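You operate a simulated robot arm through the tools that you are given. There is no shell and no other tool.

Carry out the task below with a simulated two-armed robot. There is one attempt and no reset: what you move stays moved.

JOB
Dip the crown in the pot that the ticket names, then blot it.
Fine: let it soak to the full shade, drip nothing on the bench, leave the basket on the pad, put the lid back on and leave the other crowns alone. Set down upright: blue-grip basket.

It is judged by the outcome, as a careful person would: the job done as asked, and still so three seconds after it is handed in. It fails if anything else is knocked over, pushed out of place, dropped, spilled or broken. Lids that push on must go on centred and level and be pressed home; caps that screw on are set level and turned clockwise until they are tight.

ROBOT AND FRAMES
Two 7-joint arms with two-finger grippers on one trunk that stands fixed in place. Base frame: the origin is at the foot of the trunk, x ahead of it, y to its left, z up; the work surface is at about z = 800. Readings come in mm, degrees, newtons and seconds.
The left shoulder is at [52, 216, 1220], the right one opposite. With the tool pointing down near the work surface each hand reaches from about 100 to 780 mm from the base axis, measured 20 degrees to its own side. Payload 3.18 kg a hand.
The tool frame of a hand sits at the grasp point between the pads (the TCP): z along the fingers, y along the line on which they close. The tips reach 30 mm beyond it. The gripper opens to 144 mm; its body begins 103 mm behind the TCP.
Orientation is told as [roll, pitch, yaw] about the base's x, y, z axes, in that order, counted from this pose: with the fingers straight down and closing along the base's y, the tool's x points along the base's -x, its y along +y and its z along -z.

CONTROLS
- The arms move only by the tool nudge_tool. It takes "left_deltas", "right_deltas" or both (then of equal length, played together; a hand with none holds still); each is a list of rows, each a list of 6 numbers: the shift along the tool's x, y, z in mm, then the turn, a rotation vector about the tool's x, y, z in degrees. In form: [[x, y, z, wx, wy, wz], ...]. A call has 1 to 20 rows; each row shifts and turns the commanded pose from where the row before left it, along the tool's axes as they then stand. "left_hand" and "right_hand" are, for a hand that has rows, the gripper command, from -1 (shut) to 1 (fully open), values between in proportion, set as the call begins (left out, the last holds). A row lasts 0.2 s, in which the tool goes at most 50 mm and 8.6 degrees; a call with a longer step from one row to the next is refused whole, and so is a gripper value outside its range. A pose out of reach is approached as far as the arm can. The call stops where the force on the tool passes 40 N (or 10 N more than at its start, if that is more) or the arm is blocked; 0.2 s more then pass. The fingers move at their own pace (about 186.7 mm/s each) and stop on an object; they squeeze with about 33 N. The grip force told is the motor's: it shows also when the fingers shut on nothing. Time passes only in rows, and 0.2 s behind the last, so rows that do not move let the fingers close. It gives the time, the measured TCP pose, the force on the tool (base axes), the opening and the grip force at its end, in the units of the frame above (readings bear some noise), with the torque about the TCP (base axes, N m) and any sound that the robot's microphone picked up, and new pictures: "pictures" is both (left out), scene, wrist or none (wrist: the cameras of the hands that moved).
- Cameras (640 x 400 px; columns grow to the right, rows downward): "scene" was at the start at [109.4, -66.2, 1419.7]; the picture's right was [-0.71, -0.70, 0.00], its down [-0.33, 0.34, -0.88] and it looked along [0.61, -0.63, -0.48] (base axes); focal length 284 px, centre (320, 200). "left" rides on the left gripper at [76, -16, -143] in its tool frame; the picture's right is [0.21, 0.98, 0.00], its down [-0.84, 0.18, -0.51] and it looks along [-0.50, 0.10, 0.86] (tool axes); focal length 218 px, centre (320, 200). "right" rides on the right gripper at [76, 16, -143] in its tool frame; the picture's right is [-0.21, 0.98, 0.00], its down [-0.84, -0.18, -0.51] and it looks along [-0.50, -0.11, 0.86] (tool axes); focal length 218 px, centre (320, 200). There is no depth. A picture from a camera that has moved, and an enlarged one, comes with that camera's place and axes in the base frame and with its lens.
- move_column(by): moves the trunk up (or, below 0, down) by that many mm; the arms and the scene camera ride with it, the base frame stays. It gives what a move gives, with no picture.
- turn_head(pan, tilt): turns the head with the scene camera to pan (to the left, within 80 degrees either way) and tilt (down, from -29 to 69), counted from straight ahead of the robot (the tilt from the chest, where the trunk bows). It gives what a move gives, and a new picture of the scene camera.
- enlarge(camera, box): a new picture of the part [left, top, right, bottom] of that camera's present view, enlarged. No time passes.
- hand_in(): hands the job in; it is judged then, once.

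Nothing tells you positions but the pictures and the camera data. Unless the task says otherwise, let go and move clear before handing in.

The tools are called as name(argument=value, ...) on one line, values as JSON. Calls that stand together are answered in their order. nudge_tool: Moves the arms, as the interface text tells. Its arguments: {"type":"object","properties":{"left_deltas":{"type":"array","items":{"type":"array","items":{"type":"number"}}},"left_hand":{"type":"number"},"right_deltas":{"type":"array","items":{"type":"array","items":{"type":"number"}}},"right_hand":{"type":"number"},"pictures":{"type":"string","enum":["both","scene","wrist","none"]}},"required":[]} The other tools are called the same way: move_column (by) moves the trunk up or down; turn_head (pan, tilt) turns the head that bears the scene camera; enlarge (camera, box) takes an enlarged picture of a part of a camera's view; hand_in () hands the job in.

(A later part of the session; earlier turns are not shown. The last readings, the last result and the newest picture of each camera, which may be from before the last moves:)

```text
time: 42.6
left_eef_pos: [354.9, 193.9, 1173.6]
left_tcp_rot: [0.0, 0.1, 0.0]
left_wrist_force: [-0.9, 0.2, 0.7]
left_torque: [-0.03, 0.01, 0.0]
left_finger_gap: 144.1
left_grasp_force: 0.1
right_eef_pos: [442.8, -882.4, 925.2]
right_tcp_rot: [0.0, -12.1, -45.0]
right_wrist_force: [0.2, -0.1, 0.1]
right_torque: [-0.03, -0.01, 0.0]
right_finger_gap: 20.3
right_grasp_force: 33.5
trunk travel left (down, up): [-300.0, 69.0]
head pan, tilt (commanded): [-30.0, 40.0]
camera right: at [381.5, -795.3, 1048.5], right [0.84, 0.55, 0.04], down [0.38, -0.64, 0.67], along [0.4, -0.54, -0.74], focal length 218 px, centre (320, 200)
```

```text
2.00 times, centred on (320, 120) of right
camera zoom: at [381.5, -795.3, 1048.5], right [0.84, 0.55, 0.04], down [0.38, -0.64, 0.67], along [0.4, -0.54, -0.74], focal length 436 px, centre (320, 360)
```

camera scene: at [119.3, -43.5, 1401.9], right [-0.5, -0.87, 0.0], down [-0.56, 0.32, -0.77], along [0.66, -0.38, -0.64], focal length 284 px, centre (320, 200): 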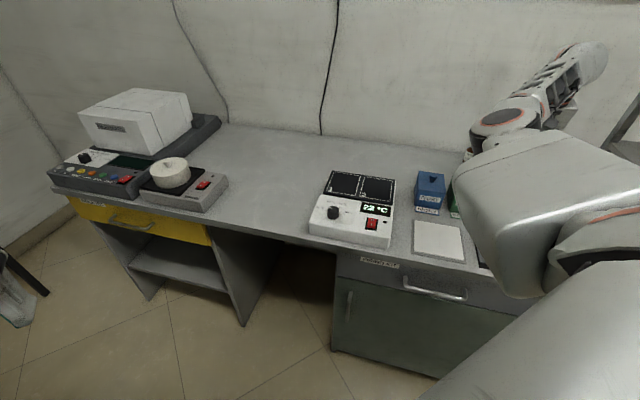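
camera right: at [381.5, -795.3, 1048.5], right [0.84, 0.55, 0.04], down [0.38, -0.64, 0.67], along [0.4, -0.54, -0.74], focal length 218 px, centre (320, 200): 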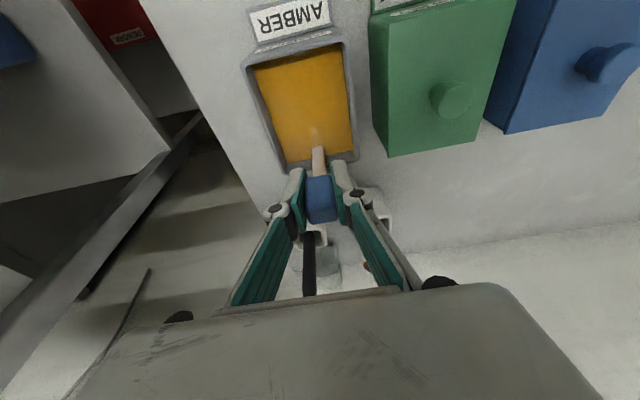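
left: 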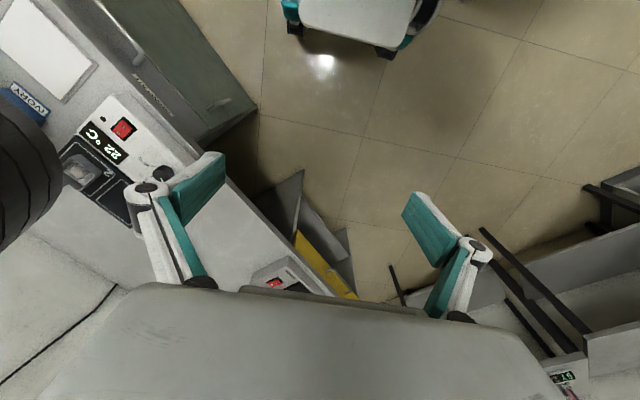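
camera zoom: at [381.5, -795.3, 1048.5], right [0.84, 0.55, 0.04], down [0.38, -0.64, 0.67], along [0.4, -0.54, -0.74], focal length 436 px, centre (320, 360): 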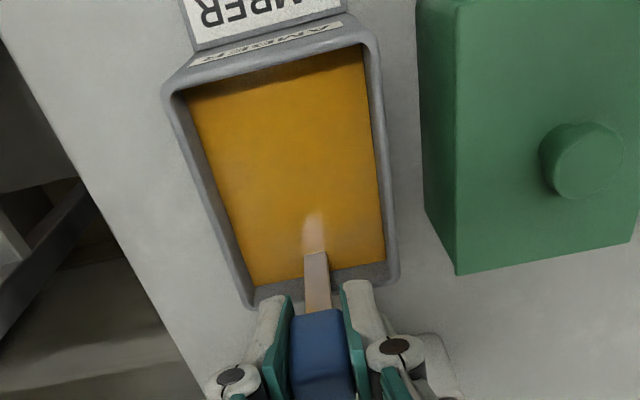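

The crown is fully under, with no contact force. I'll go 2 mm deeper and let it soak.

nudge_tool(right_deltas=[[0.42, 0, 1.96, 0, 0, 0], [0, 0, 0, 0, 0, 0], [0, 0, 0, 0, 0, 0], [0, 0, 0, 0, 0, 0], [0, 0, 0, 0, 0, 0], [0, 0, 0, 0, 0, 0], [0, 0, 0, 0, 0, 0], [0, 0, 0, 0, 0, 0], [0, 0, 0, 0, 0, 0], [0, 0, 0, 0, 0, 0], [0, 0, 0, 0, 0, 0], [0, 0, 0, 0, 0, 0], [0, 0, 0, 0, 0, 0], [0, 0, 0, 0, 0, 0], [0, 0, 0, 0, 0, 0], [0, 0, 0, 0, 0, 0], [0, 0, 0, 0, 0, 0], [0, 0, 0, 0, 0, 0], [0, 0, 0, 0, 0, 0], [0, 0, 0, 0, 0, 0]], pictures="wrist")

nudge_tool(right_deltas=[[0, 0, 0, 0, 0, 0], [0, 0, 0, 0, 0, 0], [0, 0, 0, 0, 0, 0], [0, 0, 0, 0, 0, 0], [0, 0, 0, 0, 0, 0], [0, 0, 0, 0, 0, 0], [0, 0, 0, 0, 0, 0], [0, 0, 0, 0, 0, 0], [0, 0, 0, 0, 0, 0], [0, 0, 0, 0, 0, 0], [0, 0, 0, 0, 0, 0], [0, 0, 0, 0, 0, 0], [0, 0, 0, 0, 0, 0], [0, 0, 0, 0, 0, 0], [0, 0, 0, 0, 0, 0], [0, 0, 0, 0, 0, 0], [0, 0, 0, 0, 0, 0], [0, 0, 0, 0, 0, 0], [0, 0, 0, 0, 0, 0], [0, 0, 0, 0, 0, 0]], pictures="none")

nudge_tool(right_deltas=[[0, 0, 0, 0, 0, 0], [0, 0, 0, 0, 0, 0], [0, 0, 0, 0, 0, 0], [0, 0, 0, 0, 0, 0], [0, 0, 0, 0, 0, 0], [0, 0, 0, 0, 0, 0], [0, 0, 0, 0, 0, 0], [0, 0, 0, 0, 0, 0], [0, 0, 0, 0, 0, 0], [0, 0, 0, 0, 0, 0], [0, 0, 0, 0, 0, 0], [0, 0, 0, 0, 0, 0], [0, 0, 0, 0, 0, 0], [0, 0, 0, 0, 0, 0], [0, 0, 0, 0, 0, 0], [0, 0, 0, 0, 0, 0], [0, 0, 0, 0, 0, 0], [0, 0, 0, 0, 0, 0], [0, 0, 0, 0, 0, 0], [0, 0, 0, 0, 0, 0]], pictures="wrist")

```text
time: 46.8
left_eef_pos: [356.3, 193.1, 1174.2]
left_tcp_rot: [0.0, 0.1, 0.1]
left_wrist_force: [-0.2, 0.3, -0.2]
left_torque: [0.03, 0.01, 0.01]
left_finger_gap: 143.9
left_grasp_force: 0.1
right_eef_pos: [443.5, -882.6, 922.5]
right_tcp_rot: [0.1, -12.0, -45.0]
right_wrist_force: [-0.9, -0.3, -0.7]
right_torque: [-0.01, 0.0, 0.03]
right_finger_gap: 20.3
right_grasp_force: 32.8
trunk travel left (down, up): [-300.0, 69.0]
head pan, tilt (commanded): [-30.0, 40.0]
camera right: at [381.4, -795.5, 1046.6], right [0.84, 0.55, 0.04], down [0.38, -0.64, 0.67], along [0.4, -0.54, -0.74], focal length 218 px, centre (320, 200)
```

right: 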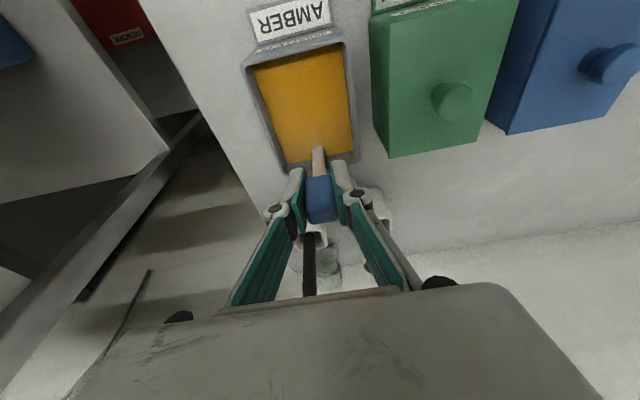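

```text
time: 51.0
left_eef_pos: [355.7, 194.6, 1173.7]
left_tcp_rot: [0.0, 0.0, 0.1]
left_wrist_force: [-0.6, 0.2, 0.0]
left_torque: [-0.01, -0.01, 0.02]
left_finger_gap: 144.0
left_grasp_force: 0.0
right_eef_pos: [443.6, -882.6, 922.4]
right_tcp_rot: [0.0, -12.0, -45.0]
right_wrist_force: [-0.4, -0.4, -1.2]
right_torque: [0.0, -0.01, 0.02]
right_finger_gap: 20.2
right_grasp_force: 32.7
trunk travel left (down, up): [-300.0, 69.0]
head pan, tilt (commanded): [-30.0, 40.0]
```

```text
time: 55.2
left_eef_pos: [355.7, 194.4, 1173.3]
left_tcp_rot: [0.0, 0.1, 0.1]
left_wrist_force: [0.5, -0.3, 0.9]
left_torque: [-0.02, 0.0, 0.0]
left_finger_gap: 144.1
left_grasp_force: 0.1
right_eef_pos: [443.2, -881.3, 922.9]
right_tcp_rot: [0.0, -12.0, -45.0]
right_wrist_force: [-0.3, 0.2, -0.4]
right_torque: [-0.04, -0.01, -0.01]
right_finger_gap: 20.1
right_grasp_force: 33.0
trunk travel left (down, up): [-300.0, 69.0]
head pan, tilt (commanded): [-30.0, 40.0]
camera right: at [381.4, -795.5, 1046.6], right [0.84, 0.55, 0.04], down [0.38, -0.64, 0.67], along [0.4, -0.54, -0.74], focal length 218 px, centre (320, 200)
```

right: 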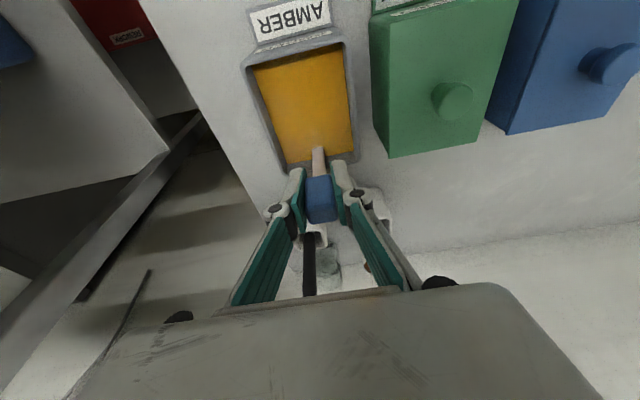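

About 13 s of soaking so far. I'll raise it inside the pot just enough to see the crown's colour.

nudge_tool(right_deltas=[[-1.04, 0, -4.9, 0, 0, 0], [-1.04, 0, -4.9, 0, 0, 0], [-1.04, 0, -4.9, 0, 0, 0], [-1.04, 0, -4.9, 0, 0, 0], [0, 0, 0, 0, 0, 0]], pictures="wrist")

enlarge(camera="right", box=[250, 40, 370, 180])

```text
time: 56.4
left_eef_pos: [356.2, 194.5, 1174.3]
left_tcp_rot: [0.0, -0.1, 0.2]
left_wrist_force: [-1.7, -0.6, -0.2]
left_torque: [0.02, -0.04, -0.01]
left_finger_gap: 144.0
left_grasp_force: 0.0
right_eef_pos: [442.7, -882.2, 942.7]
right_tcp_rot: [0.0, -12.0, -45.1]
right_wrist_force: [0.6, -0.2, -1.1]
right_torque: [-0.03, 0.02, -0.02]
right_finger_gap: 20.3
right_grasp_force: 33.2
trunk travel left (down, up): [-300.0, 69.0]
head pan, tilt (commanded): [-30.0, 40.0]
camera right: at [380.8, -794.7, 1067.3], right [0.84, 0.55, 0.04], down [0.38, -0.64, 0.67], along [0.39, -0.54, -0.74], focal length 218 px, centre (320, 200)
```

right: 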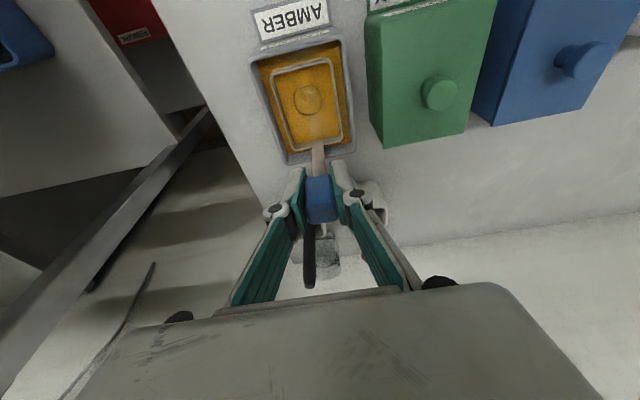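

```text
2.86 times, centred on (310, 110) of right
camera zoom: at [380.8, -794.7, 1067.3], right [0.84, 0.55, 0.04], down [0.38, -0.64, 0.67], along [0.39, -0.54, -0.74], focal length 624 px, centre (349, 457)
```

zoom: 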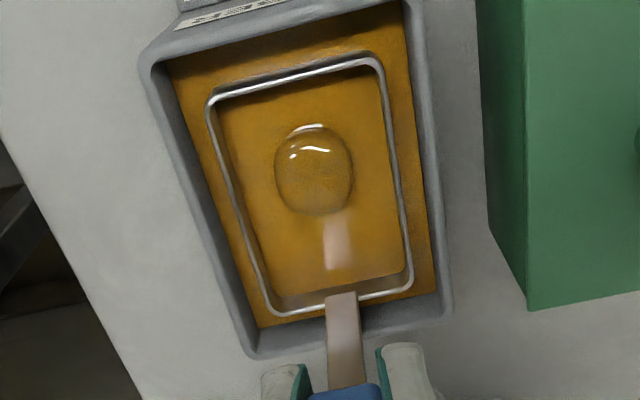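

The crown has turned amber. To be sure of the full shade, I'll lower it again for several more seconds and compare.

nudge_tool(right_deltas=[[1.04, 0, 4.9, 0, 0, 0], [1.04, 0, 4.9, 0, 0, 0], [1.04, 0, 4.9, 0, 0, 0], [1.04, 0, 4.9, 0, 0, 0], [0, 0, 0, 0, 0, 0], [0, 0, 0, 0, 0, 0], [0, 0, 0, 0, 0, 0], [0, 0, 0, 0, 0, 0], [0, 0, 0, 0, 0, 0], [0, 0, 0, 0, 0, 0], [0, 0, 0, 0, 0, 0], [0, 0, 0, 0, 0, 0], [0, 0, 0, 0, 0, 0], [0, 0, 0, 0, 0, 0], [0, 0, 0, 0, 0, 0], [0, 0, 0, 0, 0, 0], [0, 0, 0, 0, 0, 0], [0, 0, 0, 0, 0, 0], [0, 0, 0, 0, 0, 0], [0, 0, 0, 0, 0, 0]], pictures="none")

nudge_tool(right_deltas=[[0, 0, 0, 0, 0, 0], [0, 0, 0, 0, 0, 0], [0, 0, 0, 0, 0, 0], [0, 0, 0, 0, 0, 0], [0, 0, 0, 0, 0, 0], [0, 0, 0, 0, 0, 0], [0, 0, 0, 0, 0, 0], [0, 0, 0, 0, 0, 0], [0, 0, 0, 0, 0, 0], [0, 0, 0, 0, 0, 0], [0, 0, 0, 0, 0, 0], [0, 0, 0, 0, 0, 0], [0, 0, 0, 0, 0, 0], [0, 0, 0, 0, 0, 0], [0, 0, 0, 0, 0, 0], [0, 0, 0, 0, 0, 0], [0, 0, 0, 0, 0, 0], [0, 0, 0, 0, 0, 0], [0, 0, 0, 0, 0, 0], [0, 0, 0, 0, 0, 0]], pictures="none")

nudge_tool(right_deltas=[[0, 0, 0, 0, 0, 0], [0, 0, 0, 0, 0, 0], [0, 0, 0, 0, 0, 0], [0, 0, 0, 0, 0, 0], [0, 0, 0, 0, 0, 0], [0, 0, 0, 0, 0, 0], [0, 0, 0, 0, 0, 0], [0, 0, 0, 0, 0, 0], [-1.04, 0, -4.9, 0, 0, 0], [-1.04, 0, -4.9, 0, 0, 0], [-1.04, 0, -4.9, 0, 0, 0], [-1.04, 0, -4.9, 0, 0, 0], [0, 0, 0, 0, 0, 0]], pictures="wrist")

enlarge(camera="right", box=[250, 40, 370, 180])

```text
time: 60.6
left_eef_pos: [355.3, 193.9, 1174.3]
left_tcp_rot: [0.0, 0.0, 0.1]
left_wrist_force: [-0.1, -0.2, -0.1]
left_torque: [-0.02, 0.01, 0.0]
left_finger_gap: 143.8
left_grasp_force: 0.0
right_eef_pos: [441.7, -881.1, 922.0]
right_tcp_rot: [0.0, -12.0, -44.9]
right_wrist_force: [0.0, -0.9, -1.2]
right_torque: [-0.04, 0.02, 0.01]
right_finger_gap: 20.5
right_grasp_force: 32.8
trunk travel left (down, up): [-300.0, 69.0]
head pan, tilt (commanded): [-30.0, 40.0]
```

```text
time: 64.8
left_eef_pos: [356.1, 194.9, 1173.4]
left_tcp_rot: [0.0, 0.0, 0.1]
left_wrist_force: [0.9, -0.2, 1.4]
left_torque: [0.02, 0.01, 0.01]
left_finger_gap: 143.9
left_grasp_force: 0.1
right_eef_pos: [442.0, -881.3, 921.9]
right_tcp_rot: [0.0, -12.1, -45.1]
right_wrist_force: [-0.1, -0.3, -1.5]
right_torque: [-0.04, 0.01, -0.03]
right_finger_gap: 20.5
right_grasp_force: 33.2
trunk travel left (down, up): [-300.0, 69.0]
head pan, tilt (commanded): [-30.0, 40.0]
```

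```text
time: 67.6
left_eef_pos: [355.9, 193.9, 1174.4]
left_tcp_rot: [0.0, 0.0, 0.1]
left_wrist_force: [-0.2, 0.6, 1.4]
left_torque: [0.01, 0.03, -0.01]
left_finger_gap: 144.2
left_grasp_force: 0.0
right_eef_pos: [443.7, -879.9, 942.9]
right_tcp_rot: [0.0, -12.0, -45.0]
right_wrist_force: [-0.6, 0.0, -0.8]
right_torque: [-0.03, -0.03, 0.01]
right_finger_gap: 20.5
right_grasp_force: 32.8
trunk travel left (down, up): [-300.0, 69.0]
head pan, tilt (commanded): [-30.0, 40.0]
camera right: at [381.5, -794.2, 1066.7], right [0.84, 0.55, 0.04], down [0.38, -0.64, 0.67], along [0.4, -0.54, -0.74], focal length 218 px, centre (320, 200)
```

right: 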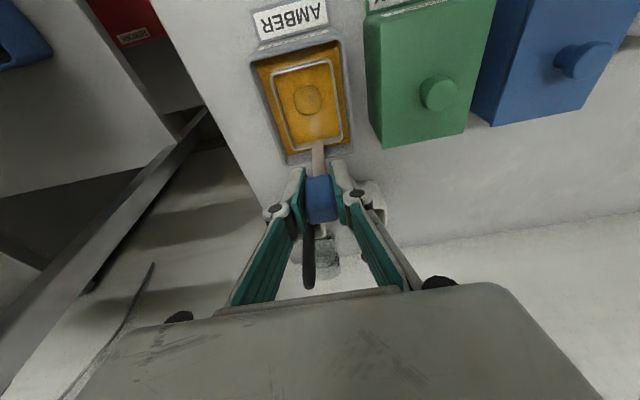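

```text
2.86 times, centred on (310, 110) of right
camera zoom: at [381.5, -794.2, 1066.7], right [0.84, 0.55, 0.04], down [0.38, -0.64, 0.67], along [0.4, -0.54, -0.74], focal length 624 px, centre (349, 457)
```

zoom: 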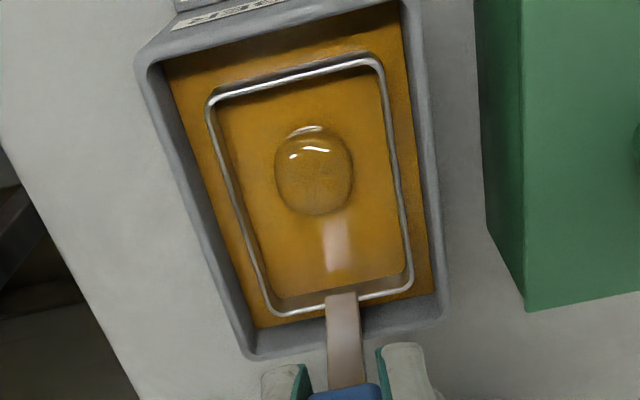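

The shade is unchanged between the two looks, so it is at full shade. I'll raise the basket out of the liquid but keep it within the pot mouth, and let it drain.

nudge_tool(right_deltas=[[-1.04, 0, -4.9, 0, 0, 0], [-1.04, 0, -4.9, 0, 0, 0], [-1.04, 0, -4.9, 0, 0, 0], [-1.04, 0, -4.9, 0, 0, 0], [-1.04, 0, -4.9, 0, 0, 0], [0, 0, 0, 0, 0, 0], [0, 0, 0, 0, 0, 0], [0, 0, 0, 0, 0, 0], [0, 0, 0, 0, 0, 0], [0, 0, 0, 0, 0, 0], [0, 0, 0, 0, 0, 0], [0, 0, 0, 0, 0, 0], [0, 0, 0, 0, 0, 0], [0, 0, 0, 0, 0, 0], [0, 0, 0, 0, 0, 0], [0, 0, 0, 0, 0, 0], [0, 0, 0, 0, 0, 0], [0, 0, 0, 0, 0, 0], [0, 0, 0, 0, 0, 0], [0, 0, 0, 0, 0, 0]], pictures="wrist")

enlarge(camera="right", box=[250, 40, 370, 180])

```text
time: 71.8
left_eef_pos: [354.6, 195.7, 1175.1]
left_tcp_rot: [-0.1, 0.0, 0.1]
left_wrist_force: [0.3, -0.4, 1.1]
left_torque: [-0.01, 0.01, 0.05]
left_finger_gap: 144.2
left_grasp_force: 0.0
right_eef_pos: [442.9, -880.0, 968.1]
right_tcp_rot: [0.0, -12.0, -45.1]
right_wrist_force: [-0.8, -0.2, -0.5]
right_torque: [-0.05, 0.0, -0.02]
right_finger_gap: 20.2
right_grasp_force: 33.3
trunk travel left (down, up): [-300.0, 69.0]
head pan, tilt (commanded): [-30.0, 40.0]
camera right: at [381.5, -794.4, 1091.5], right [0.84, 0.55, 0.04], down [0.38, -0.64, 0.67], along [0.39, -0.54, -0.74], focal length 218 px, centre (320, 200)
```

right: 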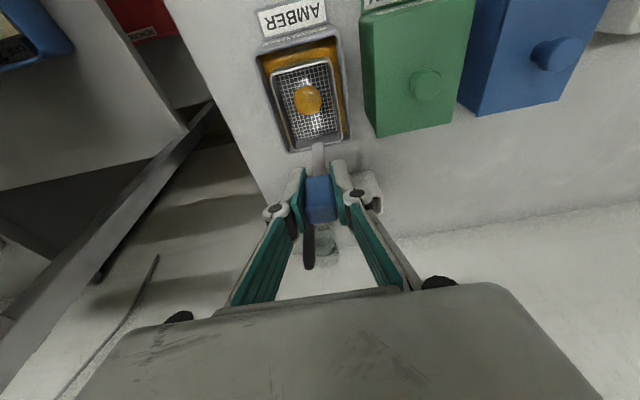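

```text
2.86 times, centred on (310, 110) of right
camera zoom: at [381.5, -794.4, 1091.5], right [0.84, 0.55, 0.04], down [0.38, -0.64, 0.67], along [0.39, -0.54, -0.74], focal length 624 px, centre (349, 457)
```

zoom: 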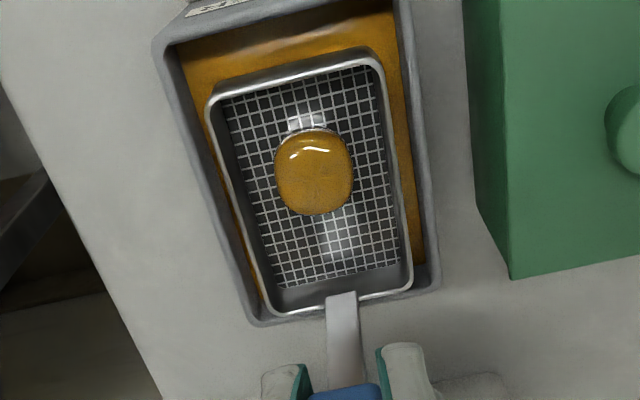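

The crown is evenly amber. I'll hold it over the pot and let it drain fully before carrying it.

nudge_tool(right_deltas=[[0, 0, 0, 0, 0, 0], [0, 0, 0, 0, 0, 0], [0, 0, 0, 0, 0, 0], [0, 0, 0, 0, 0, 0], [0, 0, 0, 0, 0, 0], [0, 0, 0, 0, 0, 0], [0, 0, 0, 0, 0, 0], [0, 0, 0, 0, 0, 0], [0, 0, 0, 0, 0, 0], [0, 0, 0, 0, 0, 0], [0, 0, 0, 0, 0, 0], [0, 0, 0, 0, 0, 0], [0, 0, 0, 0, 0, 0], [0, 0, 0, 0, 0, 0], [0, 0, 0, 0, 0, 0], [0, 0, 0, 0, 0, 0], [0, 0, 0, 0, 0, 0], [0, 0, 0, 0, 0, 0], [0, 0, 0, 0, 0, 0], [0, 0, 0, 0, 0, 0]], pictures="none")

nudge_tool(right_deltas=[[0, 0, 0, 0, 0, 0], [0, 0, 0, 0, 0, 0], [0, 0, 0, 0, 0, 0], [0, 0, 0, 0, 0, 0], [0, 0, 0, 0, 0, 0], [0, 0, 0, 0, 0, 0], [0, 0, 0, 0, 0, 0], [0, 0, 0, 0, 0, 0], [0, 0, 0, 0, 0, 0], [0, 0, 0, 0, 0, 0], [0, 0, 0, 0, 0, 0], [0, 0, 0, 0, 0, 0], [0, 0, 0, 0, 0, 0], [0, 0, 0, 0, 0, 0], [0, 0, 0, 0, 0, 0], [0, 0, 0, 0, 0, 0], [0, 0, 0, 0, 0, 0], [0, 0, 0, 0, 0, 0], [0, 0, 0, 0, 0, 0], [0, 0, 0, 0, 0, 0]], pictures="none")

nudge_tool(right_deltas=[[0, 0, 0, 0, 0, 0], [0, 0, 0, 0, 0, 0], [0, 0, 0, 0, 0, 0], [0, 0, 0, 0, 0, 0], [0, 0, 0, 0, 0, 0], [0, 0, 0, 0, 0, 0], [0, 0, 0, 0, 0, 0], [0, 0, 0, 0, 0, 0], [0, 0, 0, 0, 0, 0], [0, 0, 0, 0, 0, 0], [0, 0, 0, 0, 0, 0], [0, 0, 0, 0, 0, 0], [0, 0, 0, 0, 0, 0], [0, 0, 0, 0, 0, 0], [0, 0, 0, 0, 0, 0], [0, 0, 0, 0, 0, 0], [0, 0, 0, 0, 0, 0], [0, 0, 0, 0, 0, 0], [0, 0, 0, 0, 0, 0], [0, 0, 0, 0, 0, 0]], pictures="wrist")

enlarge(camera="right", box=[250, 40, 370, 180])

```text
time: 76.0
left_eef_pos: [354.7, 194.2, 1173.2]
left_tcp_rot: [-0.1, 0.0, 0.0]
left_wrist_force: [0.0, 0.2, 0.7]
left_torque: [0.0, -0.03, 0.01]
left_finger_gap: 144.0
left_grasp_force: 0.0
right_eef_pos: [443.3, -880.1, 966.8]
right_tcp_rot: [0.0, -12.1, -45.0]
right_wrist_force: [1.1, 0.6, -1.0]
right_torque: [-0.03, 0.01, 0.0]
right_finger_gap: 20.2
right_grasp_force: 33.2
trunk travel left (down, up): [-300.0, 69.0]
head pan, tilt (commanded): [-30.0, 40.0]
```

```text
time: 80.2
left_eef_pos: [355.7, 193.9, 1173.5]
left_tcp_rot: [0.0, 0.0, 0.0]
left_wrist_force: [-0.5, 0.4, 1.0]
left_torque: [0.02, -0.01, 0.04]
left_finger_gap: 144.2
left_grasp_force: 0.1
right_eef_pos: [443.4, -881.2, 967.4]
right_tcp_rot: [0.0, -12.0, -45.0]
right_wrist_force: [-0.4, -0.6, -0.7]
right_torque: [-0.05, 0.02, -0.02]
right_finger_gap: 20.2
right_grasp_force: 32.9
trunk travel left (down, up): [-300.0, 69.0]
head pan, tilt (commanded): [-30.0, 40.0]
```

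```text
time: 84.4
left_eef_pos: [355.4, 194.6, 1173.9]
left_tcp_rot: [-0.1, 0.0, 0.1]
left_wrist_force: [-0.6, 0.0, 0.2]
left_torque: [-0.01, -0.01, -0.01]
left_finger_gap: 143.8
left_grasp_force: 0.2
right_eef_pos: [443.9, -880.9, 968.0]
right_tcp_rot: [0.0, -12.0, -44.9]
right_wrist_force: [0.1, -1.3, -0.6]
right_torque: [-0.04, 0.0, 0.01]
right_finger_gap: 20.3
right_grasp_force: 33.2
trunk travel left (down, up): [-300.0, 69.0]
head pan, tilt (commanded): [-30.0, 40.0]
camera right: at [381.5, -794.4, 1091.5], right [0.84, 0.55, 0.04], down [0.38, -0.64, 0.67], along [0.39, -0.54, -0.74], focal length 218 px, centre (320, 200)
```

right: 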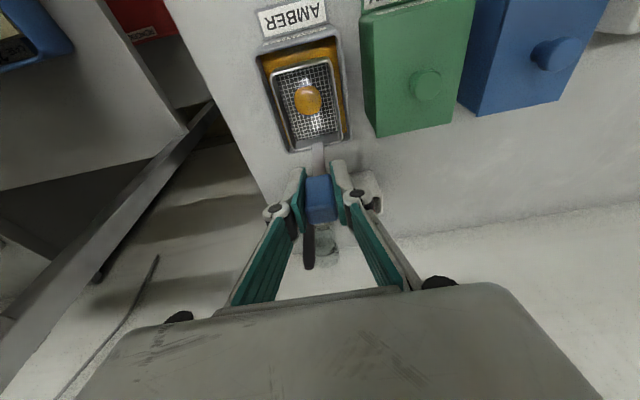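

```text
2.86 times, centred on (310, 110) of right
camera zoom: at [381.5, -794.4, 1091.5], right [0.84, 0.55, 0.04], down [0.38, -0.64, 0.67], along [0.39, -0.54, -0.74], focal length 624 px, centre (349, 457)
```

zoom: 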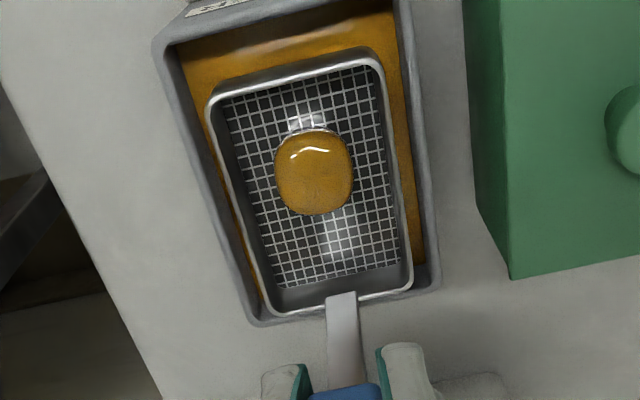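

After 16 s of draining, I'll raise it just above the rim, still over the pot, and wait a little more to be safe.

nudge_tool(right_deltas=[[-1.04, 0, -4.9, 0, 0, 0], [-1.04, 0, -4.9, 0, 0, 0], [-1.04, 0, -4.9, 0, 0, 0], [-1.04, 0, -4.9, 0, 0, 0], [0, 0, 0, 0, 0, 0], [0, 0, 0, 0, 0, 0], [0, 0, 0, 0, 0, 0], [0, 0, 0, 0, 0, 0], [0, 0, 0, 0, 0, 0], [0, 0, 0, 0, 0, 0], [0, 0, 0, 0, 0, 0], [0, 0, 0, 0, 0, 0], [0, 0, 0, 0, 0, 0], [0, 0, 0, 0, 0, 0], [0, 0, 0, 0, 0, 0], [0, 0, 0, 0, 0, 0], [0, 0, 0, 0, 0, 0], [0, 0, 0, 0, 0, 0], [0, 0, 0, 0, 0, 0], [0, 0, 0, 0, 0, 0]], pictures="none")

nudge_tool(right_deltas=[[0, 0, 0, 0, 0, 0], [0, 0, 0, 0, 0, 0], [0, 0, 0, 0, 0, 0], [0, 0, 0, 0, 0, 0], [0, 0, 0, 0, 0, 0], [0, 0, 0, 0, 0, 0], [0, 0, 0, 0, 0, 0], [0, 0, 0, 0, 0, 0], [0, 0, 0, 0, 0, 0], [0, 0, 0, 0, 0, 0], [0, 0, 0, 0, 0, 0], [0, 0, 0, 0, 0, 0], [0, 0, 0, 0, 0, 0], [0, 0, 0, 0, 0, 0], [0, 0, 0, 0, 0, 0], [0, 0, 0, 0, 0, 0], [0, 0, 0, 0, 0, 0], [0, 0, 0, 0, 0, 0], [0, 0, 0, 0, 0, 0], [0, 0, 0, 0, 0, 0]], pictures="wrist")

enlarge(camera="right", box=[220, 20, 420, 220])

```text
time: 88.6
left_eef_pos: [355.7, 195.6, 1174.3]
left_tcp_rot: [0.0, 0.0, 0.1]
left_wrist_force: [0.0, -0.4, 0.0]
left_torque: [-0.02, -0.02, 0.05]
left_finger_gap: 144.0
left_grasp_force: 0.0
right_eef_pos: [442.3, -881.5, 987.4]
right_tcp_rot: [0.0, -12.1, -45.0]
right_wrist_force: [-0.4, 0.1, -0.7]
right_torque: [0.01, -0.04, 0.0]
right_finger_gap: 20.5
right_grasp_force: 32.7
trunk travel left (down, up): [-300.0, 69.0]
head pan, tilt (commanded): [-30.0, 40.0]
```

```text
time: 92.8
left_eef_pos: [354.7, 193.4, 1175.6]
left_tcp_rot: [0.0, -0.1, 0.0]
left_wrist_force: [-0.7, -0.1, 0.2]
left_torque: [0.02, -0.01, 0.01]
left_finger_gap: 144.1
left_grasp_force: 0.0
right_eef_pos: [443.7, -881.4, 989.0]
right_tcp_rot: [0.1, -12.0, -45.0]
right_wrist_force: [0.4, 0.5, -2.0]
right_torque: [0.02, -0.03, -0.03]
right_finger_gap: 20.1
right_grasp_force: 32.6
trunk travel left (down, up): [-300.0, 69.0]
head pan, tilt (commanded): [-30.0, 40.0]
camera right: at [381.4, -795.0, 1111.6], right [0.84, 0.55, 0.04], down [0.38, -0.64, 0.67], along [0.4, -0.54, -0.74], focal length 218 px, centre (320, 200)
```

right: 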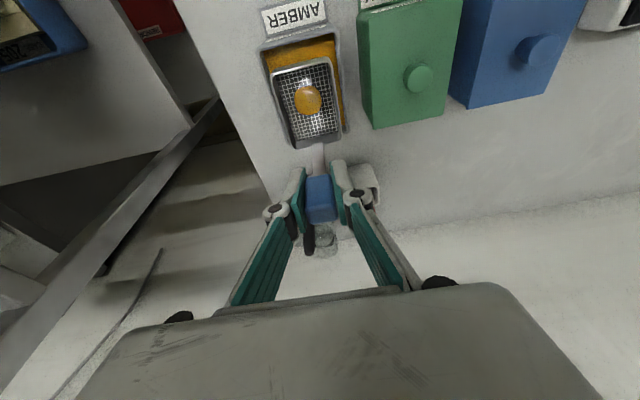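

```text
2.00 times, centred on (320, 120) of right
camera zoom: at [381.4, -795.0, 1111.6], right [0.84, 0.55, 0.04], down [0.38, -0.64, 0.67], along [0.4, -0.54, -0.74], focal length 436 px, centre (320, 360)
```

zoom: 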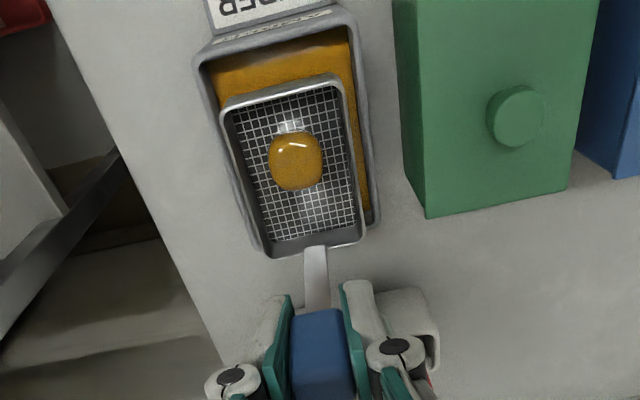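

Draining is done. I'll lift a little and carry the basket smoothly to above the white pad.

nudge_tool(right_deltas=[[-4.6, 0, -21.5, 0, 0, 0], [10, 10.5, -2.1, 0, 0, 0], [20, 21, -4.3, 0, 0, 0], [20, 21, -4.3, 0, 0, 0], [20, 21, -4.3, 0, 0, 0], [20, 21, -4.3, 0, 0, 0], [20, 21, -4.3, 0, 0, 0], [20, 21, -4.3, 0, 0, 0], [20, 21, -4.3, 0, 0, 0], [20.5, 21, -4.3, 0, 0, 0], [10, 10.5, -2.1, 0, 0, 0], [0, 0, 0, 0, 0, 0]], pictures="both")

```text
time: 95.4
left_eef_pos: [355.3, 194.0, 1174.0]
left_tcp_rot: [0.0, 0.0, 0.1]
left_wrist_force: [-0.1, -0.2, 0.4]
left_torque: [0.01, 0.03, 0.01]
left_finger_gap: 144.1
left_grasp_force: 0.0
right_eef_pos: [445.6, -617.5, 1010.9]
right_tcp_rot: [0.0, -12.0, -45.0]
right_wrist_force: [-0.3, 0.5, -0.1]
right_torque: [-0.04, 0.02, 0.0]
right_finger_gap: 20.2
right_grasp_force: 32.6
trunk travel left (down, up): [-300.0, 69.0]
head pan, tilt (commanded): [-30.0, 40.0]
camera scene: at [119.4, -43.7, 1401.8], right [-0.5, -0.87, 0.0], down [-0.56, 0.32, -0.77], along [0.66, -0.38, -0.64], focal length 284 px, centre (320, 200)
camera right: at [384.6, -530.4, 1134.7], right [0.84, 0.55, 0.04], down [0.38, -0.64, 0.67], along [0.4, -0.54, -0.74], focal length 218 px, centre (320, 200)
```

scene: 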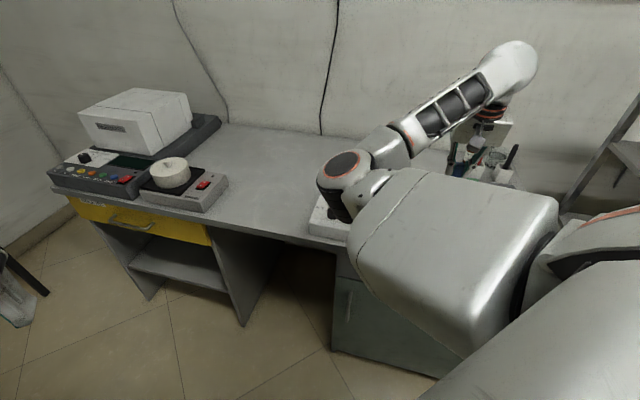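
right: 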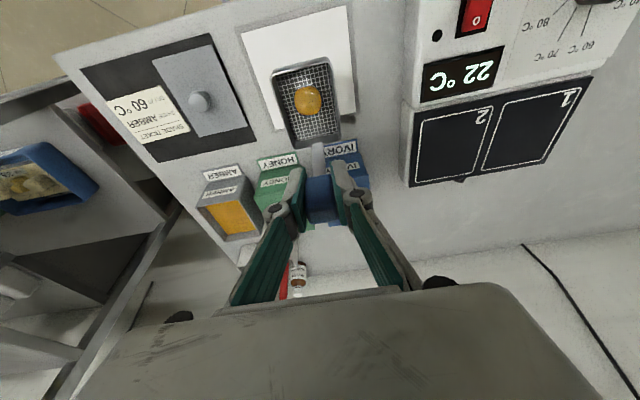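

The basket is over the pad's centre. I'll lower it towards the pad.

nudge_tool(right_deltas=[[3.6, 0, 16.8, 0, 0, 0], [3.6, 0, 16.8, 0, 0, 0], [3.6, 0, 16.8, 0, 0, 0], [3.6, 0, 16.8, 0, 0, 0], [2.0, 0, 9.4, 0, 0, 0], [0, 0, 0, 0, 0, 0]], pictures="wrist")

enlarge(camera="right", box=[200, 0, 420, 200])

```text
time: 96.8
left_eef_pos: [356.1, 194.8, 1174.3]
left_tcp_rot: [0.0, 0.1, 0.0]
left_wrist_force: [0.1, -0.9, 0.6]
left_torque: [0.01, 0.0, 0.01]
left_finger_gap: 144.1
left_grasp_force: 0.0
right_eef_pos: [438.4, -633.2, 942.4]
right_tcp_rot: [1.4, -13.1, -47.8]
right_wrist_force: [0.4, 0.0, -0.3]
right_torque: [-0.02, 0.01, 0.01]
right_finger_gap: 20.3
right_grasp_force: 32.9
trunk travel left (down, up): [-300.0, 69.0]
head pan, tilt (commanded): [-30.0, 40.0]
camera right: at [376.8, -544.2, 1064.7], right [0.86, 0.51, 0.07], down [0.33, -0.65, 0.68], along [0.39, -0.56, -0.73], focal length 218 px, centre (320, 200)
```

right: 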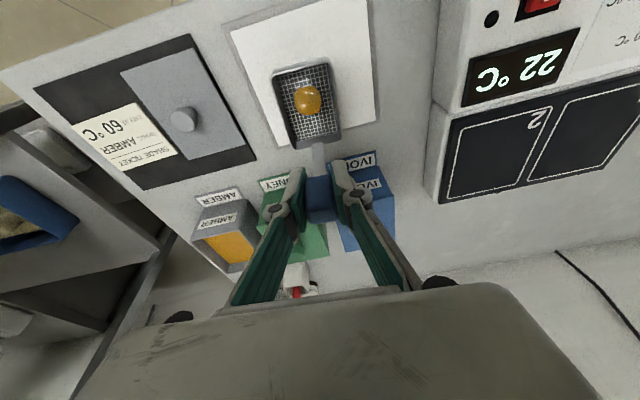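

```text
2.00 times, centred on (310, 100) of right
camera zoom: at [376.8, -544.2, 1064.7], right [0.86, 0.51, 0.07], down [0.33, -0.65, 0.68], along [0.39, -0.56, -0.73], focal length 436 px, centre (340, 400)
```

zoom: 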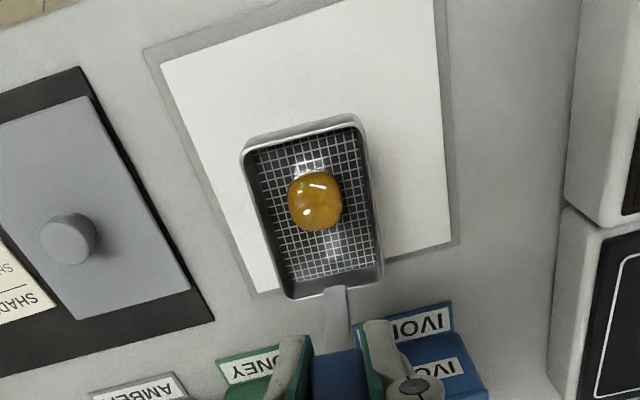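

The hand drifted a little sideways and turned during that descent; there was no contact force. I'll hold still for a moment and read again.

nudge_tool(right_deltas=[[0, 0, 0, 0, 0, 0], [0, 0, 0, 0, 0, 0], [0, 0, 0, 0, 0, 0]], pictures="both")

```text
time: 97.6
left_eef_pos: [355.0, 194.3, 1174.2]
left_tcp_rot: [0.0, -0.1, 0.1]
left_wrist_force: [1.0, -0.8, -0.5]
left_torque: [-0.01, 0.02, -0.02]
left_finger_gap: 144.1
left_grasp_force: 0.0
right_eef_pos: [438.1, -635.0, 942.2]
right_tcp_rot: [0.9, -13.2, -47.6]
right_wrist_force: [0.3, 0.4, -0.7]
right_torque: [0.01, -0.02, 0.0]
right_finger_gap: 20.2
right_grasp_force: 33.2
trunk travel left (down, up): [-300.0, 69.0]
head pan, tilt (commanded): [-30.0, 40.0]
camera scene: at [119.4, -43.7, 1401.8], right [-0.5, -0.87, 0.0], down [-0.56, 0.32, -0.77], along [0.66, -0.38, -0.64], focal length 284 px, centre (320, 200)
camera right: at [376.4, -545.1, 1065.3], right [0.86, 0.51, 0.06], down [0.34, -0.65, 0.68], along [0.39, -0.56, -0.73], focal length 218 px, centre (320, 200)
```

scene: 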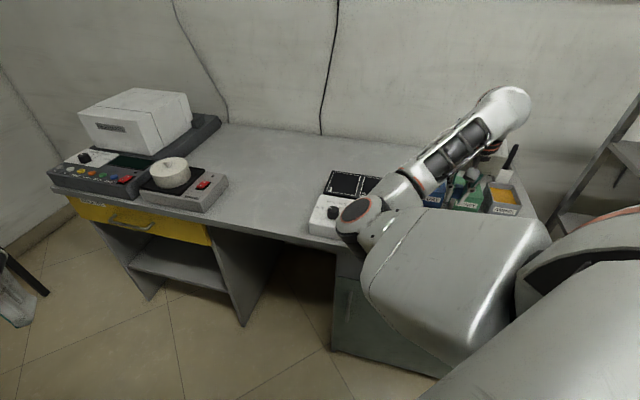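
right: 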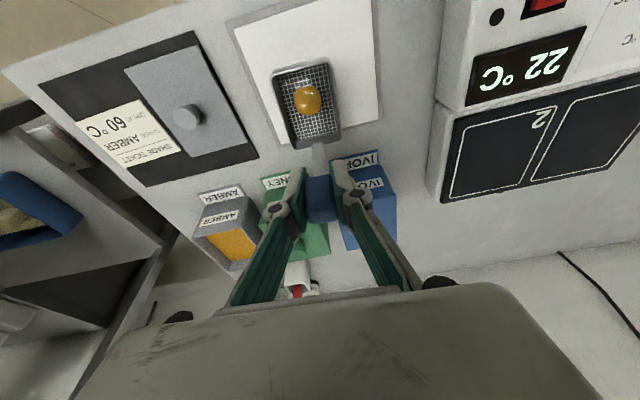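

The arm could not follow that low, close pose with the tilt, probably because of a joint limit. I'll rise back to where it tracked well, then use the trunk column to lower everything straight down instead.

nudge_tool(right_deltas=[[-3.6, 0, -17.1, 0, 0, 0], [-3.6, 0, -17.1, 0, 0, 0], [-3.6, 0, -17.1, 0, 0, 0], [-3.6, 0, -17.1, 0, 0, 0], [0, 0, 0, 0, 0, 0], [0, 0, 0, 0, 0, 0]], pictures="wrist")

```text
time: 99.0
left_eef_pos: [356.0, 193.9, 1174.2]
left_tcp_rot: [0.0, 0.0, 0.1]
left_wrist_force: [0.2, -0.7, 0.0]
left_torque: [0.02, 0.01, -0.02]
left_finger_gap: 143.8
left_grasp_force: 0.0
right_eef_pos: [444.9, -617.6, 1000.7]
right_tcp_rot: [0.0, -12.1, -45.0]
right_wrist_force: [0.3, -0.1, -0.8]
right_torque: [-0.04, 0.05, 0.02]
right_finger_gap: 20.2
right_grasp_force: 32.9
trunk travel left (down, up): [-300.0, 69.0]
head pan, tilt (commanded): [-30.0, 40.0]
camera right: at [382.8, -530.5, 1125.3], right [0.84, 0.55, 0.04], down [0.38, -0.64, 0.67], along [0.4, -0.54, -0.74], focal length 218 px, centre (320, 200)
```

right: 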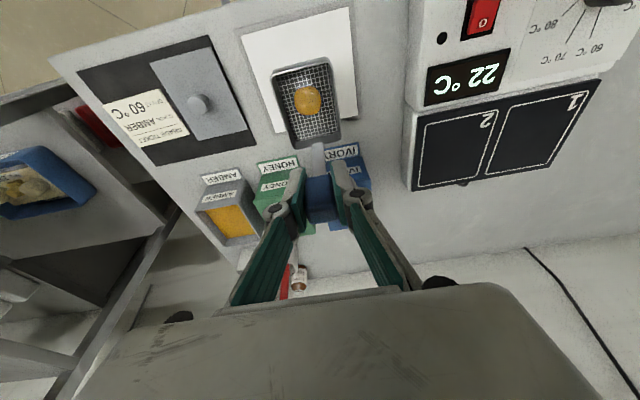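

The hand is back exactly on pose. I'll lower the trunk by 60 mm and check.

move_column(by=-60)

nudge_tool(right_deltas=[[0, 0, 0, 0, 0, 0]], pictures="both")

```text
time: 100.0
left_eef_pos: [354.7, 192.6, 1116.5]
left_tcp_rot: [-0.1, 0.0, 0.0]
left_wrist_force: [-0.6, -0.7, 0.2]
left_torque: [0.01, -0.06, 0.04]
left_finger_gap: 144.3
left_grasp_force: 0.0
right_eef_pos: [444.1, -616.0, 942.9]
right_tcp_rot: [0.1, -12.1, -45.0]
right_wrist_force: [-0.9, -0.3, -0.4]
right_torque: [-0.03, -0.04, 0.01]
right_finger_gap: 20.3
right_grasp_force: 33.4
trunk travel left (down, up): [-240.0, 129.0]
head pan, tilt (commanded): [-30.0, 40.0]
```

```text
time: 100.4
left_eef_pos: [354.8, 192.6, 1114.6]
left_tcp_rot: [0.0, 0.1, 0.0]
left_wrist_force: [0.2, -0.1, 0.1]
left_torque: [0.0, -0.04, -0.02]
left_finger_gap: 144.0
left_grasp_force: 0.0
right_eef_pos: [445.4, -616.9, 942.2]
right_tcp_rot: [0.0, -12.0, -45.0]
right_wrist_force: [-0.1, -0.1, -0.6]
right_torque: [-0.01, 0.0, -0.01]
right_finger_gap: 20.1
right_grasp_force: 32.4
trunk travel left (down, up): [-240.0, 129.0]
head pan, tilt (commanded): [-30.0, 40.0]
camera scene: at [142.3, -43.6, 1340.2], right [-0.5, -0.87, 0.0], down [-0.56, 0.32, -0.77], along [0.66, -0.38, -0.64], focal length 284 px, centre (320, 200)
camera right: at [383.4, -530.1, 1065.9], right [0.84, 0.55, 0.04], down [0.38, -0.64, 0.67], along [0.4, -0.54, -0.74], focal length 218 px, centre (320, 200)
```

scene: 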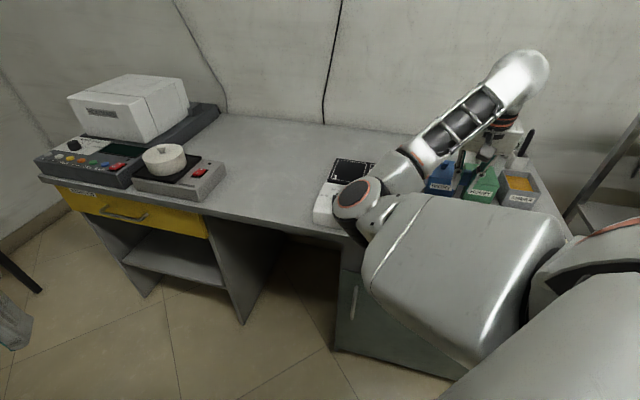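
right: 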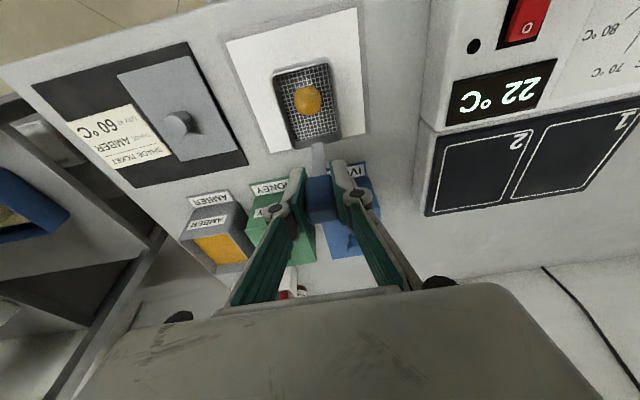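

move_column(by=-15)

nudge_tool(right_deltas=[[0.42, 0, 1.96, 0, 0, 0], [0.42, 0, 1.96, 0, 0, 0], [0, 0, 0, 0, 0, 0]], pictures="wrist")

enlarge(camera="right", box=[200, 0, 420, 200])

```text
time: 101.0
left_eef_pos: [355.5, 192.2, 1100.4]
left_tcp_rot: [0.0, -0.1, 0.1]
left_wrist_force: [0.1, 0.4, 0.7]
left_torque: [-0.01, -0.06, 0.0]
left_finger_gap: 143.8
left_grasp_force: 0.2
right_eef_pos: [443.7, -616.4, 928.6]
right_tcp_rot: [0.1, -12.0, -45.0]
right_wrist_force: [-1.0, 0.0, -0.3]
right_torque: [-0.03, -0.04, 0.04]
right_finger_gap: 20.3
right_grasp_force: 32.9
trunk travel left (down, up): [-225.0, 144.0]
head pan, tilt (commanded): [-30.0, 40.0]
```

```text
time: 101.8
left_eef_pos: [356.3, 192.1, 1099.2]
left_tcp_rot: [0.0, 0.0, 0.1]
left_wrist_force: [-0.2, 0.3, 0.2]
left_torque: [0.0, -0.01, -0.03]
left_finger_gap: 144.1
left_grasp_force: 0.0
right_eef_pos: [446.0, -616.6, 922.7]
right_tcp_rot: [0.0, -12.0, -44.9]
right_wrist_force: [0.4, 0.2, -1.0]
right_torque: [-0.03, -0.04, -0.03]
right_finger_gap: 20.1
right_grasp_force: 32.8
trunk travel left (down, up): [-225.0, 144.0]
head pan, tilt (commanded): [-30.0, 40.0]
camera right: at [383.7, -530.3, 1046.7], right [0.84, 0.55, 0.04], down [0.38, -0.64, 0.67], along [0.4, -0.54, -0.74], focal length 218 px, centre (320, 200)
```

right: 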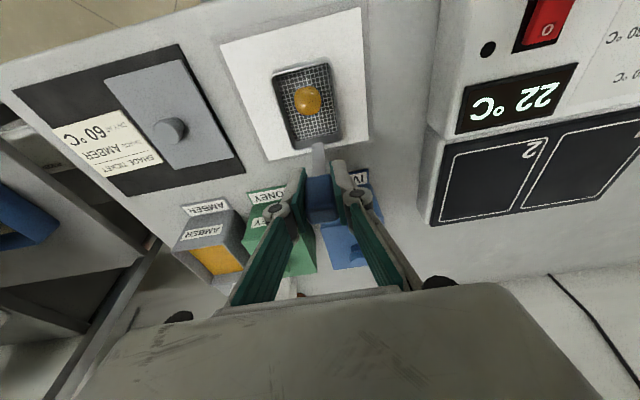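

```text
2.00 times, centred on (310, 100) of right
camera zoom: at [383.7, -530.3, 1046.7], right [0.84, 0.55, 0.04], down [0.38, -0.64, 0.67], along [0.4, -0.54, -0.74], focal length 436 px, centre (340, 400)
```

zoom: 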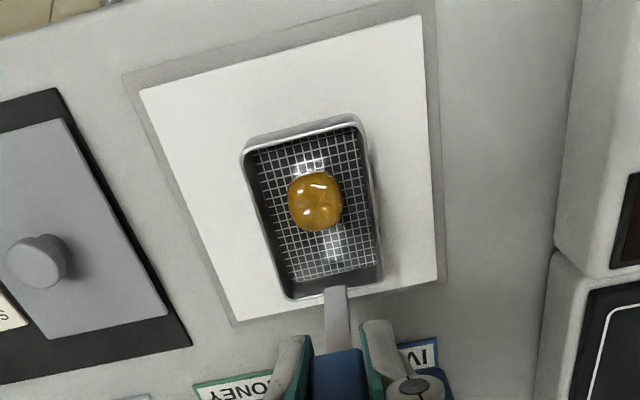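

nudge_tool(right_deltas=[[0.42, 0, 1.96, 0, 0, 0], [0.21, 0, 0.98, 0, 0, 0], [0, 0, 0, 0, 0, 0]], pictures="none")

nudge_tool(right_deltas=[[0.21, 0, 0.98, 0, 0, 0], [0.21, 0, 0.98, 0, 0, 0], [0, 0, 0, 0, 0, 0]], pictures="none")

```text
time: 102.6
left_eef_pos: [355.7, 192.2, 1098.5]
left_tcp_rot: [0.0, 0.0, 0.1]
left_wrist_force: [-0.4, -0.4, -0.9]
left_torque: [0.01, 0.0, 0.01]
left_finger_gap: 144.1
left_grasp_force: 0.1
right_eef_pos: [446.3, -617.0, 920.8]
right_tcp_rot: [0.0, -12.0, -45.0]
right_wrist_force: [0.3, 0.4, -0.2]
right_torque: [0.01, -0.03, 0.04]
right_finger_gap: 20.4
right_grasp_force: 32.4
trunk travel left (down, up): [-225.0, 144.0]
head pan, tilt (commanded): [-30.0, 40.0]
```

```text
time: 103.4
left_eef_pos: [356.3, 193.5, 1099.0]
left_tcp_rot: [0.0, -0.1, 0.1]
left_wrist_force: [0.9, -0.8, -0.2]
left_torque: [0.05, -0.02, 0.0]
left_finger_gap: 143.9
left_grasp_force: 0.1
right_eef_pos: [446.3, -615.1, 918.1]
right_tcp_rot: [0.0, -12.1, -45.1]
right_wrist_force: [0.6, 0.1, 0.3]
right_torque: [-0.01, -0.02, -0.01]
right_finger_gap: 20.2
right_grasp_force: 32.8
trunk travel left (down, up): [-225.0, 144.0]
head pan, tilt (commanded): [-30.0, 40.0]
```

nudge_tool(right_deltas=[[0.21, 0, 0.98, 0, 0, 0], [0.21, 0, 0.98, 0, 0, 0], [0, 0, 0, 0, 0, 0]], pictures="none")

nudge_tool(right_deltas=[[0.21, 0, 0.98, 0, 0, 0], [0, 0, 0, 0, 0, 0]], pictures="wrist")

```text
time: 104.2
left_eef_pos: [355.6, 191.3, 1098.7]
left_tcp_rot: [0.0, -0.1, 0.1]
left_wrist_force: [-0.3, -1.0, -0.6]
left_torque: [0.01, 0.02, 0.0]
left_finger_gap: 143.8
left_grasp_force: 0.0
right_eef_pos: [446.2, -616.5, 915.4]
right_tcp_rot: [0.0, -12.1, -45.1]
right_wrist_force: [0.8, -0.3, 0.0]
right_torque: [-0.03, 0.01, -0.03]
right_finger_gap: 20.1
right_grasp_force: 33.4
trunk travel left (down, up): [-225.0, 144.0]
head pan, tilt (commanded): [-30.0, 40.0]
```

```text
time: 104.8
left_eef_pos: [356.9, 193.3, 1099.6]
left_tcp_rot: [0.0, 0.0, 0.1]
left_wrist_force: [0.1, -0.7, -0.3]
left_torque: [0.02, 0.01, -0.03]
left_finger_gap: 143.9
left_grasp_force: 0.0
right_eef_pos: [445.3, -617.0, 913.1]
right_tcp_rot: [0.0, -12.0, -44.9]
right_wrist_force: [0.2, 0.4, -2.1]
right_torque: [-0.03, -0.01, 0.01]
right_finger_gap: 20.4
right_grasp_force: 32.7
trunk travel left (down, up): [-225.0, 144.0]
head pan, tilt (commanded): [-30.0, 40.0]
camera right: at [383.7, -530.1, 1038.0], right [0.84, 0.55, 0.04], down [0.38, -0.64, 0.67], along [0.4, -0.54, -0.74], focal length 218 px, centre (320, 200)
```

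right: 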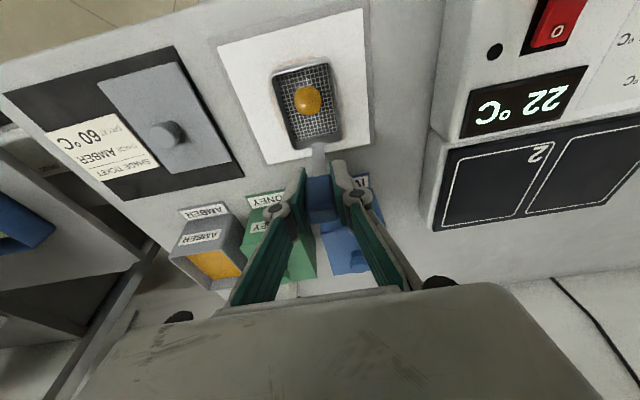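

enlarge(camera="right", box=[210, 0, 400, 180])

nudge_tool(right_deltas=[[0.21, 0, 0.98, 0, 0, 0], [0, 0, 0, 0, 0, 0]], pictures="none")

nudge_tool(right_deltas=[[0.21, 0, 0.98, 0, 0, 0], [0, 0, 0, 0, 0, 0]], pictures="none")

```text
2.22 times, centred on (305, 90) of right
camera zoom: at [383.7, -530.1, 1038.0], right [0.84, 0.55, 0.04], down [0.38, -0.64, 0.67], along [0.4, -0.54, -0.74], focal length 485 px, centre (353, 444)
```

zoom: 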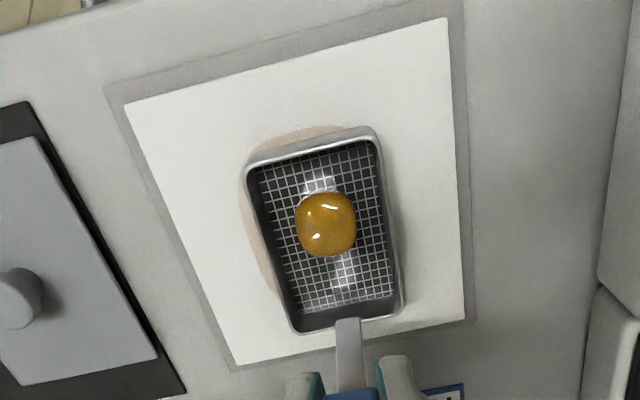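

```text
time: 105.4
left_eef_pos: [355.8, 193.2, 1098.8]
left_tcp_rot: [-0.1, 0.0, 0.1]
left_wrist_force: [0.6, 0.8, -0.4]
left_torque: [0.01, 0.01, -0.01]
left_finger_gap: 143.8
left_grasp_force: 0.0
right_eef_pos: [445.6, -617.5, 913.6]
right_tcp_rot: [0.0, -12.1, -45.0]
right_wrist_force: [0.3, 1.2, 5.4]
right_torque: [0.26, 0.23, -0.05]
right_finger_gap: 20.2
right_grasp_force: 32.4
trunk travel left (down, up): [-225.0, 144.0]
head pan, tilt (commanded): [-30.0, 40.0]
```

```text
time: 106.0
left_eef_pos: [356.0, 193.2, 1099.4]
left_tcp_rot: [0.0, 0.0, 0.1]
left_wrist_force: [-0.1, 0.1, 0.4]
left_torque: [0.02, 0.02, -0.02]
left_finger_gap: 144.0
left_grasp_force: 0.1
right_eef_pos: [445.9, -616.1, 913.5]
right_tcp_rot: [0.0, -12.2, -45.0]
right_wrist_force: [2.9, -3.5, 16.4]
right_torque: [0.45, 0.49, -0.02]
right_finger_gap: 20.2
right_grasp_force: 33.4
trunk travel left (down, up): [-225.0, 144.0]
head pan, tilt (commanded): [-30.0, 40.0]
```

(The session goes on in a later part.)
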